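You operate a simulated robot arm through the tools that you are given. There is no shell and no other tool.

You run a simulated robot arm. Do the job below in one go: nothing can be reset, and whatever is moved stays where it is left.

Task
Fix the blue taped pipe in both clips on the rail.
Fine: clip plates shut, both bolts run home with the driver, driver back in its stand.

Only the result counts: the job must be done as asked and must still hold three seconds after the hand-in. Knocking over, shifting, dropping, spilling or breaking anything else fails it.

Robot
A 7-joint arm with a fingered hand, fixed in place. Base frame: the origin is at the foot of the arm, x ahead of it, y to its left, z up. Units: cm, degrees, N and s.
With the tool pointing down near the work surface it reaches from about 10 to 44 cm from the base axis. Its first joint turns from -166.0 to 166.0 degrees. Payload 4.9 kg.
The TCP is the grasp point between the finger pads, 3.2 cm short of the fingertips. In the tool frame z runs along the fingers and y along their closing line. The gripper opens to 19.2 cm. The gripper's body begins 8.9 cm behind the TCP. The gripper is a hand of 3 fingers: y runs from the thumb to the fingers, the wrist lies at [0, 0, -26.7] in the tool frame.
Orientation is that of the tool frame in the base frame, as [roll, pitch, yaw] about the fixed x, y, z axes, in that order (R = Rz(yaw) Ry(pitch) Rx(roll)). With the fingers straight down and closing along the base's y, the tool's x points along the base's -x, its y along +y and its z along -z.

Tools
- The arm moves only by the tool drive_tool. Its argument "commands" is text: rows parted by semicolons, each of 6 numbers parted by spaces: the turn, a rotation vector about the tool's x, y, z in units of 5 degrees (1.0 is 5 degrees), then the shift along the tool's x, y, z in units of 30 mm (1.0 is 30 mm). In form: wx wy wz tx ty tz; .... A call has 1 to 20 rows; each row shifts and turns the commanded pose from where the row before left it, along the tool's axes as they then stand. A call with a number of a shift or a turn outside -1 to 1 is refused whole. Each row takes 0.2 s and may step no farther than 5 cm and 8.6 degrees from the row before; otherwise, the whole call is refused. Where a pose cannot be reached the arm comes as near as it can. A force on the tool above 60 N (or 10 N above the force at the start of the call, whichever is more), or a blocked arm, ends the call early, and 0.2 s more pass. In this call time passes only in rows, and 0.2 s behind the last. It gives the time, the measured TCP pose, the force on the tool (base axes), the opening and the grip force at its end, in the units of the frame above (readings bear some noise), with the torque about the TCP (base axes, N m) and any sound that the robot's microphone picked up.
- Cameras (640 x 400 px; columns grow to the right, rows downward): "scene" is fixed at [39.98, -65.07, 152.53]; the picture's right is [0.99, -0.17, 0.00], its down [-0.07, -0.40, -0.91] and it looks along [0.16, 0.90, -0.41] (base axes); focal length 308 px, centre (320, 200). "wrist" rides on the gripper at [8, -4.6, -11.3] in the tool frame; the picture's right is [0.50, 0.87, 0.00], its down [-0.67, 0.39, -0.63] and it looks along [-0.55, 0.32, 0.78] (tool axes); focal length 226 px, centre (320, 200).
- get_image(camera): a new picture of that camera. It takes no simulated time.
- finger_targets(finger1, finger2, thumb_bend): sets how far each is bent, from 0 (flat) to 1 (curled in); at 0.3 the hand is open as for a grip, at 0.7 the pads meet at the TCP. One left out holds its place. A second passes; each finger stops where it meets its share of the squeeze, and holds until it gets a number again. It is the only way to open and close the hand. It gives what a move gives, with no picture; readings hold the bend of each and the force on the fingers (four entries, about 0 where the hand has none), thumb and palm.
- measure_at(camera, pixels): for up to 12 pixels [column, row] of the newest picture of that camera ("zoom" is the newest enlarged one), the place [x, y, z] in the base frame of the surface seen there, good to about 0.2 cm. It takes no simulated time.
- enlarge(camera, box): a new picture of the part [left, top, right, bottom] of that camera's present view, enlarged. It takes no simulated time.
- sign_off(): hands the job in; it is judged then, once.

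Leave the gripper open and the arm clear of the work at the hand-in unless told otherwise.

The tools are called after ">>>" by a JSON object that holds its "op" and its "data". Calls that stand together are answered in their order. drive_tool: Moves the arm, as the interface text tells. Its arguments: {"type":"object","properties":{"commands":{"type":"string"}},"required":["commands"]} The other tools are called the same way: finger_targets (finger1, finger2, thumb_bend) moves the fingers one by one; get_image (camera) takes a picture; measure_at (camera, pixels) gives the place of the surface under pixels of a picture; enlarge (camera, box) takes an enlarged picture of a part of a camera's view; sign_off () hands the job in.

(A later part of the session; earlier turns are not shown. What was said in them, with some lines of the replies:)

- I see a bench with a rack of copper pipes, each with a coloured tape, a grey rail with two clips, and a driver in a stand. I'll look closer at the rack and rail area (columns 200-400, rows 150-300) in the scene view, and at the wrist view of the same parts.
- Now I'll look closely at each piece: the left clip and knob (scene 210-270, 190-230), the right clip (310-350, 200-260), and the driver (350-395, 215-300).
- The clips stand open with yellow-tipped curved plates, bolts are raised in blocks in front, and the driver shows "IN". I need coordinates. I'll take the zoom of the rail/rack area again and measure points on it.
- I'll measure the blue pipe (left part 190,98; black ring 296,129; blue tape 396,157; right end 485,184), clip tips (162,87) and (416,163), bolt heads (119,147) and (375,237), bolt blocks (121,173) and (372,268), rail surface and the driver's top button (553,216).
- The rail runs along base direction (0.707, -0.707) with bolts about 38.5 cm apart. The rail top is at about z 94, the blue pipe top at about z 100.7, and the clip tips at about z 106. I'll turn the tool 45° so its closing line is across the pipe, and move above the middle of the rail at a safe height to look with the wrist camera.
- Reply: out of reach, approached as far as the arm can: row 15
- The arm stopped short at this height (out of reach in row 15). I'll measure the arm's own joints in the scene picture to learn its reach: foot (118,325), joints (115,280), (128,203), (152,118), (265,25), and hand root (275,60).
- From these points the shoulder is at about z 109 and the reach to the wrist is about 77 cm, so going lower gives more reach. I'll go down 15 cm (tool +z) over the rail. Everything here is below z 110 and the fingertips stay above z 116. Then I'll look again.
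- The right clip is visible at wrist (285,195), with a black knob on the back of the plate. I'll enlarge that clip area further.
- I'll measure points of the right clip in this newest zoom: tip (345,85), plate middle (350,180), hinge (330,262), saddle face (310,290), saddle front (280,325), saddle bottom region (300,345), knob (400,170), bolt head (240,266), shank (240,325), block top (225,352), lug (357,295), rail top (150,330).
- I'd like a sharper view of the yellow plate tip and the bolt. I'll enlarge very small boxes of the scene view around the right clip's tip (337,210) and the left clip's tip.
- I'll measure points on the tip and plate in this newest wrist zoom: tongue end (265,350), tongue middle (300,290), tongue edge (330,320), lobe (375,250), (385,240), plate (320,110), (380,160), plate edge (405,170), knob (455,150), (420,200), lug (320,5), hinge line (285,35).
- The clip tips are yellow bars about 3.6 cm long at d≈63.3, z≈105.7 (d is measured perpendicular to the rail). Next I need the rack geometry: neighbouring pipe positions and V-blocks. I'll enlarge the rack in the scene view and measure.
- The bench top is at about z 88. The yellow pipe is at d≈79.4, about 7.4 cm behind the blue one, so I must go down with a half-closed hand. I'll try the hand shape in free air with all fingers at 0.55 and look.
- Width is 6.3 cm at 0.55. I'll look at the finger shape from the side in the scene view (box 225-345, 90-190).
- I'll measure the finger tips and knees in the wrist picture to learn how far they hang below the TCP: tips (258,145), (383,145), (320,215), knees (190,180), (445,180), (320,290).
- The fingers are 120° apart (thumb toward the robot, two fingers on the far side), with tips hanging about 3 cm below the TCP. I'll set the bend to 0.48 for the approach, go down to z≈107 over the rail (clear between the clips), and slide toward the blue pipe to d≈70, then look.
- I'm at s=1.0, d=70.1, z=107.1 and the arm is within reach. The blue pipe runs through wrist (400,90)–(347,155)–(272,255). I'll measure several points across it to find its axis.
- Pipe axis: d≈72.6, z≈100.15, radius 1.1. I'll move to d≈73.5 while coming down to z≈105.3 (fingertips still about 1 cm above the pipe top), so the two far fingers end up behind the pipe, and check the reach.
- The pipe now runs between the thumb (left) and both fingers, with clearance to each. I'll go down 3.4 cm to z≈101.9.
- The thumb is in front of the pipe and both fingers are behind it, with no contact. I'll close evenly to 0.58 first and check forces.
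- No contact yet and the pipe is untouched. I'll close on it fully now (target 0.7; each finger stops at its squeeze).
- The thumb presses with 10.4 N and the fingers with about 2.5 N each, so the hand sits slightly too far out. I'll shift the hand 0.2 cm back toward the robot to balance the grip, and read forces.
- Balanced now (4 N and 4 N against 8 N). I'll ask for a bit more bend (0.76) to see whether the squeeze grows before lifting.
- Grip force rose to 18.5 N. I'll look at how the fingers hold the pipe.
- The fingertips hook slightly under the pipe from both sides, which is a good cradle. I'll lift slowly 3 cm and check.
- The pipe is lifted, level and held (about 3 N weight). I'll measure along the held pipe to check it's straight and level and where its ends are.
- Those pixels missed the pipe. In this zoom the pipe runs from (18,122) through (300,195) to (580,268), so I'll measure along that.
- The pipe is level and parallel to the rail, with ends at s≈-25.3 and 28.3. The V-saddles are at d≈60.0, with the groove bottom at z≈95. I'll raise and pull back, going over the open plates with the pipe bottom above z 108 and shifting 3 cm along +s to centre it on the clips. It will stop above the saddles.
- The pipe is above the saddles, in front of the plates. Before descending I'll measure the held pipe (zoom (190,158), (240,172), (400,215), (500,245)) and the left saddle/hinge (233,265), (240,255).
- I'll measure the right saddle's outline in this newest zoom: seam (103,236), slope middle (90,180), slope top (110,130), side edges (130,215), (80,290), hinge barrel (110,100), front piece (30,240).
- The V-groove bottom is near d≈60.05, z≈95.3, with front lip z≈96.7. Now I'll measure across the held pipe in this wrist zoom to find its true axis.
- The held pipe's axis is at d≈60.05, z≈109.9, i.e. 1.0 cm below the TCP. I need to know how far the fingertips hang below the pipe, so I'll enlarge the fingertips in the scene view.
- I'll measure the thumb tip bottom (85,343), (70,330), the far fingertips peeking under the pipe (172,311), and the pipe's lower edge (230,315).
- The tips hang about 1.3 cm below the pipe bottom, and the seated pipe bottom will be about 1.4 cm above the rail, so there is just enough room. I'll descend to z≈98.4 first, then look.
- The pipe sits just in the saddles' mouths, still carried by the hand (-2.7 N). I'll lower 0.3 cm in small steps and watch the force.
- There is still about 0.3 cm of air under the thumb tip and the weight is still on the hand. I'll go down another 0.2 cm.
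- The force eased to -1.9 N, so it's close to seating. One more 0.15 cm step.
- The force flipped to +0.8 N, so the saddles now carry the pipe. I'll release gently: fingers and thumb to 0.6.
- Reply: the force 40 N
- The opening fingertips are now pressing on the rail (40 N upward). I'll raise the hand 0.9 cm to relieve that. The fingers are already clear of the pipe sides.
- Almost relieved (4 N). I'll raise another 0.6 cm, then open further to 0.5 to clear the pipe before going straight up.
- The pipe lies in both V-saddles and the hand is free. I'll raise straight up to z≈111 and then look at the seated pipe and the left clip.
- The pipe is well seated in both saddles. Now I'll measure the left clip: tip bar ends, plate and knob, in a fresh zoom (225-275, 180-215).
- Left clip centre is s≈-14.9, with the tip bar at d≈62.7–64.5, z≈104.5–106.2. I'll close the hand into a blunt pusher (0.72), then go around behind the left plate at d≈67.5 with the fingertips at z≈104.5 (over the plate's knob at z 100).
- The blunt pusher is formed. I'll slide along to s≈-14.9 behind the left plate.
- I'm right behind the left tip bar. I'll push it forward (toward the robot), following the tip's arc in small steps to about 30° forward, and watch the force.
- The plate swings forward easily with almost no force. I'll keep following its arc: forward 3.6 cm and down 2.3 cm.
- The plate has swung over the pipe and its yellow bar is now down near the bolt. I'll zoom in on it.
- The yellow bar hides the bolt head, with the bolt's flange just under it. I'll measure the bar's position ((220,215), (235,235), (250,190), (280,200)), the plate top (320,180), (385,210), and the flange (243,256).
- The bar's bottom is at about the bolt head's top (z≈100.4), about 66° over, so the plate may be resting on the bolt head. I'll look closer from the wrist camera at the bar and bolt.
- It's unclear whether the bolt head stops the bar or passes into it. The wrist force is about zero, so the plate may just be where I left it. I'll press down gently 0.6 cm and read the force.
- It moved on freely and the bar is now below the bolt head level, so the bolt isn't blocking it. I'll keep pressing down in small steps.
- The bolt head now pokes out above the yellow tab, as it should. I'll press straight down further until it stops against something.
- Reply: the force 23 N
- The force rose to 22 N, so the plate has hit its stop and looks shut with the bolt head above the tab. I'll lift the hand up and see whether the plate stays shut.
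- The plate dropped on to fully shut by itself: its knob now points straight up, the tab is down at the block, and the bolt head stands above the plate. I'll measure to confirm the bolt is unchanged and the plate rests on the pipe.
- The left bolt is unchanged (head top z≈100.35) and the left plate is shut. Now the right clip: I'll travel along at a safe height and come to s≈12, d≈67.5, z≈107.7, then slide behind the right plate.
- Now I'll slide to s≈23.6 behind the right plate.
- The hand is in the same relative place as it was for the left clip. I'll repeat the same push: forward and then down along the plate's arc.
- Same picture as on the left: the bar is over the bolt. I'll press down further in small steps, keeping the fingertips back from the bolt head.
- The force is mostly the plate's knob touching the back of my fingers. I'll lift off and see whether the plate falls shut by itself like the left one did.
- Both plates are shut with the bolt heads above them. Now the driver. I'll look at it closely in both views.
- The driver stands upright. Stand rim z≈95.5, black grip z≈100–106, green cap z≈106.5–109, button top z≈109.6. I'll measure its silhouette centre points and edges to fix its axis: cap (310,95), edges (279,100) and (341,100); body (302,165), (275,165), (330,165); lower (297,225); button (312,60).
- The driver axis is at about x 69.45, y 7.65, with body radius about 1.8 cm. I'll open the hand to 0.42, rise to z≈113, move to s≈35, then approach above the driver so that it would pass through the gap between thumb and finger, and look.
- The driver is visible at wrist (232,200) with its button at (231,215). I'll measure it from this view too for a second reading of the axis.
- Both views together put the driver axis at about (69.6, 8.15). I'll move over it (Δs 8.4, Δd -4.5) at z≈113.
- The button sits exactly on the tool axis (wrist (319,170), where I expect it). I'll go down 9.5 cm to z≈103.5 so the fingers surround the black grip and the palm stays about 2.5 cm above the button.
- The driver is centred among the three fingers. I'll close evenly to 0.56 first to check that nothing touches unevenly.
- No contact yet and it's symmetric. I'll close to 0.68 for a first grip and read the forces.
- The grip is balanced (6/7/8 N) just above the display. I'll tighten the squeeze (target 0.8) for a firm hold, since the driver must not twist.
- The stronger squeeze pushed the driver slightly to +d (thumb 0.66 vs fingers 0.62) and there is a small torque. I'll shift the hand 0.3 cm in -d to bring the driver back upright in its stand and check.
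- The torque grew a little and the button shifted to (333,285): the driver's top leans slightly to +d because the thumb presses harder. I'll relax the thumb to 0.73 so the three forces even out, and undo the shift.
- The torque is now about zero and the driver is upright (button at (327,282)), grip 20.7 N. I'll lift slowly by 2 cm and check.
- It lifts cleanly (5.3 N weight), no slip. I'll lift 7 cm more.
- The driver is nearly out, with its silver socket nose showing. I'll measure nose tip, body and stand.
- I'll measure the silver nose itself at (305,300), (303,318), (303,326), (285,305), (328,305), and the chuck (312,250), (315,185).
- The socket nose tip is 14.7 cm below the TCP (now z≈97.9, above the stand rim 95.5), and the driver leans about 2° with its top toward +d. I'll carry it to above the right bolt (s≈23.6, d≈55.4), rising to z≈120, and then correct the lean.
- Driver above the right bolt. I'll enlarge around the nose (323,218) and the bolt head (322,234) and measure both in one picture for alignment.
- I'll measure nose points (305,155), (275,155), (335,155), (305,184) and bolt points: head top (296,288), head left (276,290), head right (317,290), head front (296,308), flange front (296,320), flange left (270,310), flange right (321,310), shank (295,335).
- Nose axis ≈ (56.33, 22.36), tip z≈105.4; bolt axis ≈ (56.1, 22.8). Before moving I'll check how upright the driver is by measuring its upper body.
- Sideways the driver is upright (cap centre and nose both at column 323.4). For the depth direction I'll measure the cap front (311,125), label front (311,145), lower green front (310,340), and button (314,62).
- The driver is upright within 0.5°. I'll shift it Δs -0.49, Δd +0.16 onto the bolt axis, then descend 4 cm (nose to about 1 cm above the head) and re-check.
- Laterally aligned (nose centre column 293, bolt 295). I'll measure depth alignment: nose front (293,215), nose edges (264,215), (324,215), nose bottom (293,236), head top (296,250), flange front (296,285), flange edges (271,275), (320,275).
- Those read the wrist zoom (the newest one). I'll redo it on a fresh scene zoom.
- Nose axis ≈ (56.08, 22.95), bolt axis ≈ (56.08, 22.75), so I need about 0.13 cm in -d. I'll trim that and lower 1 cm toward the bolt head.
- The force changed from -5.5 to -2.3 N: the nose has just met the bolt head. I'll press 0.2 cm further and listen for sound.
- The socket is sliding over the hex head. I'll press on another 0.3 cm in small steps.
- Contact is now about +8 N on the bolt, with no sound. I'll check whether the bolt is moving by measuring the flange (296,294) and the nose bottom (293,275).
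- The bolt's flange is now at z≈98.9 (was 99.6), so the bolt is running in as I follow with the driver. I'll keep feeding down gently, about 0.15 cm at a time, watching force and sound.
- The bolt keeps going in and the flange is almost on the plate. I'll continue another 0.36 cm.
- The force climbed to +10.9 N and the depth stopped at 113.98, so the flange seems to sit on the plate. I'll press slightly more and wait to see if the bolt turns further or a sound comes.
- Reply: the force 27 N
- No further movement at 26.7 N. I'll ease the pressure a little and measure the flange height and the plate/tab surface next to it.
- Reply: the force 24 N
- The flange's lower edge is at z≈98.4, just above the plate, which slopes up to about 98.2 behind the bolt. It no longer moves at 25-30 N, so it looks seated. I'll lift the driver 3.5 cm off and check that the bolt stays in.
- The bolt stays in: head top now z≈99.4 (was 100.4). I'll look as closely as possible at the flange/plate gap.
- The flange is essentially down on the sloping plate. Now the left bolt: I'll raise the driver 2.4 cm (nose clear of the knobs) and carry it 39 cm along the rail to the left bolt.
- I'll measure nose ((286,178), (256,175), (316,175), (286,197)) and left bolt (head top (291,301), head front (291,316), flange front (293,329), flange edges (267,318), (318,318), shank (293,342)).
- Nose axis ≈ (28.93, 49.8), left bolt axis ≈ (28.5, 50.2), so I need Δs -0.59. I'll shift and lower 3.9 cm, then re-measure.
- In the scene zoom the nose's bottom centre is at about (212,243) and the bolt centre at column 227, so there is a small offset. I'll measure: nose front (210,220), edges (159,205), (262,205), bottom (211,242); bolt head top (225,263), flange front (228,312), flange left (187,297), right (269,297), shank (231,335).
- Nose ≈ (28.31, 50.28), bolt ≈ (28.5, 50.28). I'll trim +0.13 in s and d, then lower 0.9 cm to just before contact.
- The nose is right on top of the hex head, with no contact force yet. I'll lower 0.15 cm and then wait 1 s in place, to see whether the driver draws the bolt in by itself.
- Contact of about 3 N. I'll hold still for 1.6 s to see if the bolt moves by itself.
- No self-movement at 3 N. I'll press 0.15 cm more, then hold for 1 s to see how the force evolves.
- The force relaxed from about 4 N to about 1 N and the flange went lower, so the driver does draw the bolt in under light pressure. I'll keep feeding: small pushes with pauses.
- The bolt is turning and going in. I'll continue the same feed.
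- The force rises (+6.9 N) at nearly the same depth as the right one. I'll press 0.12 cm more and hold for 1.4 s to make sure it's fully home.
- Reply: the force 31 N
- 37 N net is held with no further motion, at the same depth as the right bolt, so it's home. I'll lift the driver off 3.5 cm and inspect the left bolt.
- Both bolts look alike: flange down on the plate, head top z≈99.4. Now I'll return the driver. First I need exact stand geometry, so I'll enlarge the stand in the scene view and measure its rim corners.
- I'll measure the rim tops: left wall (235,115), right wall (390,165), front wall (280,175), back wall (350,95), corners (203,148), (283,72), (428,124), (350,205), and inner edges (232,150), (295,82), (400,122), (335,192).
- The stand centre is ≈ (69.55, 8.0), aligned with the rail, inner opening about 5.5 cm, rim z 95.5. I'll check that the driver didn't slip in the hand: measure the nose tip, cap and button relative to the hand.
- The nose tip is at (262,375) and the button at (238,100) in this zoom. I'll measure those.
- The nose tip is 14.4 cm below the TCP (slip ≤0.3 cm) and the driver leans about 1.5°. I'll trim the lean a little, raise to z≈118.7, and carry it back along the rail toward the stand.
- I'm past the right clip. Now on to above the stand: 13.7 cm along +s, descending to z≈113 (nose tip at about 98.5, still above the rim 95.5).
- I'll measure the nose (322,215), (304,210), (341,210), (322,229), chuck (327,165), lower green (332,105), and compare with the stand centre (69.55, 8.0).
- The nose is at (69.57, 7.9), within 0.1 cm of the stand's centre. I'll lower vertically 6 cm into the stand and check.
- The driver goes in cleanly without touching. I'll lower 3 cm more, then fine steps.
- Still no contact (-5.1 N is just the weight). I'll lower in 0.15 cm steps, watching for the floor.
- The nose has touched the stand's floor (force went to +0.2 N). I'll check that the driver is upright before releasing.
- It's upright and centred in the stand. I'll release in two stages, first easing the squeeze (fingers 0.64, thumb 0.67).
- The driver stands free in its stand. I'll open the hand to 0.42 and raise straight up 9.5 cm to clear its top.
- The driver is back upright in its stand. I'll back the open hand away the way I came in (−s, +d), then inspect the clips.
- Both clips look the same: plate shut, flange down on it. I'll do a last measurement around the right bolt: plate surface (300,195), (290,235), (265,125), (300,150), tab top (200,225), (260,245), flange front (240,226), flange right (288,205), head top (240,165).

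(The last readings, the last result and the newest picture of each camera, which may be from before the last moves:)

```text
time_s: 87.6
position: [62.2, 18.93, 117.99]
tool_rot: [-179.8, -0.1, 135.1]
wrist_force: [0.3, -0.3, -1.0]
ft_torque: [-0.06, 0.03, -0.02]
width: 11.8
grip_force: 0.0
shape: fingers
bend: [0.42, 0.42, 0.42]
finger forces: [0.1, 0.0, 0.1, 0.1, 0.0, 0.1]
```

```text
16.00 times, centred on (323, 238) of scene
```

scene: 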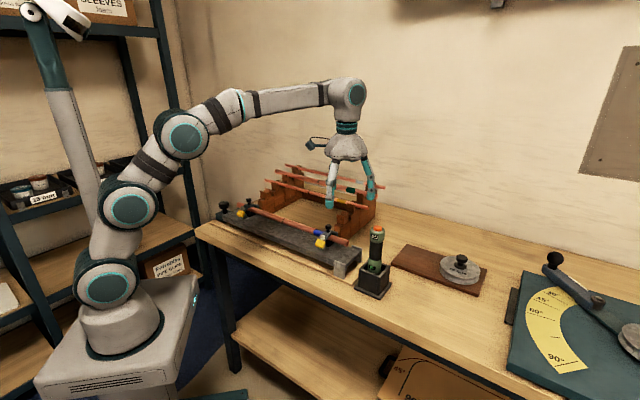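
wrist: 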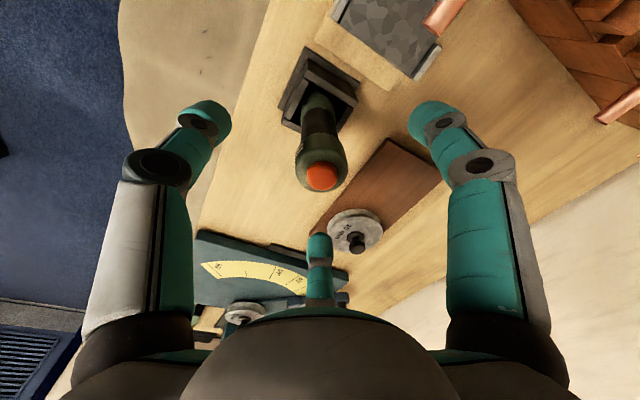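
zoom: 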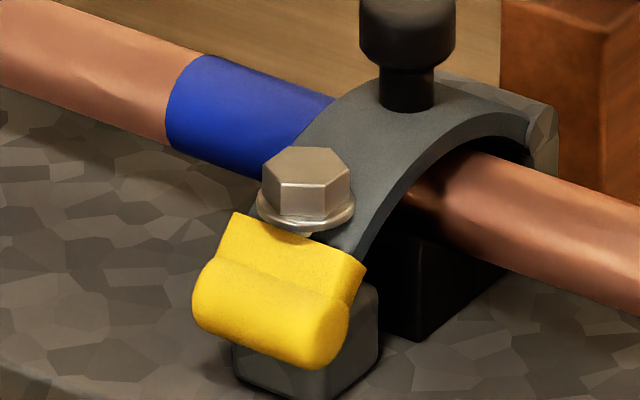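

The plate surface under the flange runs from z≈98.0 in front to ≈98.7 behind, and the flange bottom is at ≈98.45, so the flange is bearing on the plate. Now I'll retreat the arm up and back to near its start pose and open the hand fully.

>>> {"op": "drive_tool", "data": {"commands": "0 0 0 0.2 -0.3 -0.8;0 0 0 0.37 -0.68 -0.75;0 0 0 0.37 -0.68 -0.75;0 0 0 0.37 -0.68 -0.75;0 0 0 0.37 -0.68 -0.75;0 0 0 0.37 -0.68 -0.75;0 0 0 0.37 -0.68 -0.75;0 0 0 0.37 -0.68 -0.6"}}

>>> {"op": "finger_targets", "data": {"finger1": 0.3, "finger2": 0.3, "thumb_bend": 0.3}}

>>> {"op": "get_image", "data": {"camera": "scene"}}

>>> {"op": "enlarge", "data": {"camera": "scene", "box": [200, 165, 410, 300]}}

```text
time_s: 89.4
position: [45.27, 14.02, 135.84]
tool_rot: [-180.0, 0.1, 134.9]
wrist_force: [0.7, 1.3, -0.5]
ft_torque: [-0.04, 0.02, -0.01]
width: 11.81
grip_force: 0.1
shape: fingers
bend: [0.42, 0.42, 0.42]
finger forces: [0.0, 0.0, 0.1, 0.1, 0.0, 0.0]
```

```text
time_s: 90.4
position: [45.35, 13.9, 135.77]
tool_rot: [180.0, 0.0, 135.0]
wrist_force: [-0.3, -0.3, 0.7]
ft_torque: [0.01, -0.01, 0.01]
width: 16.79
grip_force: 0.1
shape: fingers
bend: [0.3, 0.3, 0.3]
finger forces: [0.0, 0.0, 0.0, 0.1, 0.0, 0.0]
```

```text
taken
```

scene: 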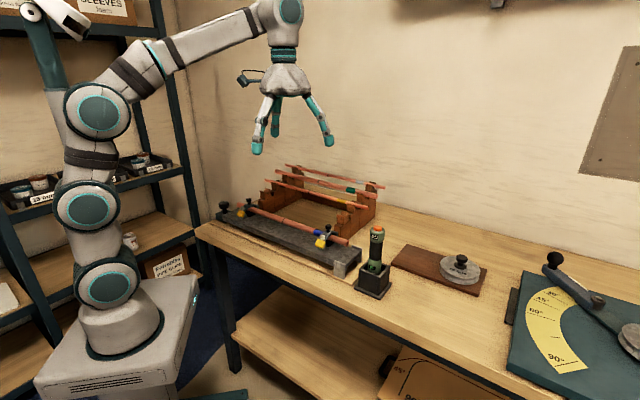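

```text
2.96 times, centred on (305, 232) of scene
```

zoom: 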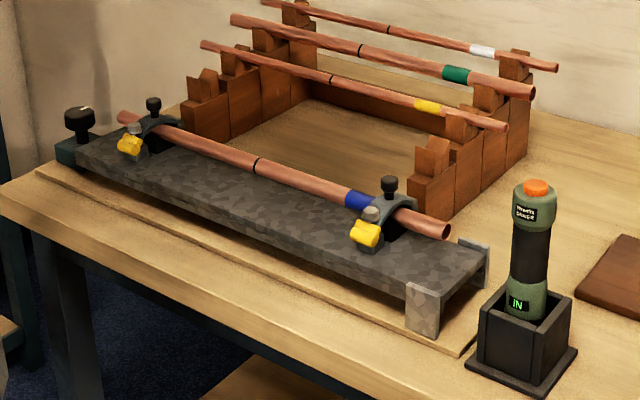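

Everything is in place: pipe in both clips, plates shut, bolts in, driver in its stand, arm clear, hand open. One last check of the driver's seating depth: button at zoom (537,187), plus rim.

>>> {"op": "measure_at", "data": {"camera": "zoom", "pixels": [[537, 186], [530, 250], [527, 285], [250, 160], [371, 212], [130, 128], [389, 182], [153, 103]]}}

```text
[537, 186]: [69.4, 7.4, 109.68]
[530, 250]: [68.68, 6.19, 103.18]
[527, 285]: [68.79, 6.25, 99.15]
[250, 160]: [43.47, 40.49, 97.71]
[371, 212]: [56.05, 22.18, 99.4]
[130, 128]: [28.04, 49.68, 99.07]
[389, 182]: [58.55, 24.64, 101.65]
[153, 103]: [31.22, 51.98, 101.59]
```

The driver's button is back at z≈109.7, the same as at the start (109.6). Both bolt heads are at about z 99.1–99.4, both plate knobs are upright, and the pipe rests in the saddles. I'm handing in.

>>> {"op": "sign_off", "data": {}}

```text
The job is handed in.
```

The blue-taped pipe is fixed in both clips on the rail, and I've handed the job in. No verdict came back.

- **Pipe:** it rests in both V-saddles, roughly centred between the clips.
- **Plates:** both are shut over the pipe, with the bolt heads above the tabs.
- **Bolts:** I ran both in about 1 cm with the driver until they stopped. At about 32 N (right) and 37 N (left) neither moved any further, and each flange is down on its plate. The microphone picked up no click or other sound, so I judged "home" from the hard stop and the measured heights.
- **Driver:** it is back upright in its stand, with its button at the starting height (z about 109.7 cm).
- **Arm:** it is clear of the work near its start pose, with the hand open.

When I released the pipe, the fingertips pressed on the rail at about 40 N for a moment. The rail did not appear to shift.
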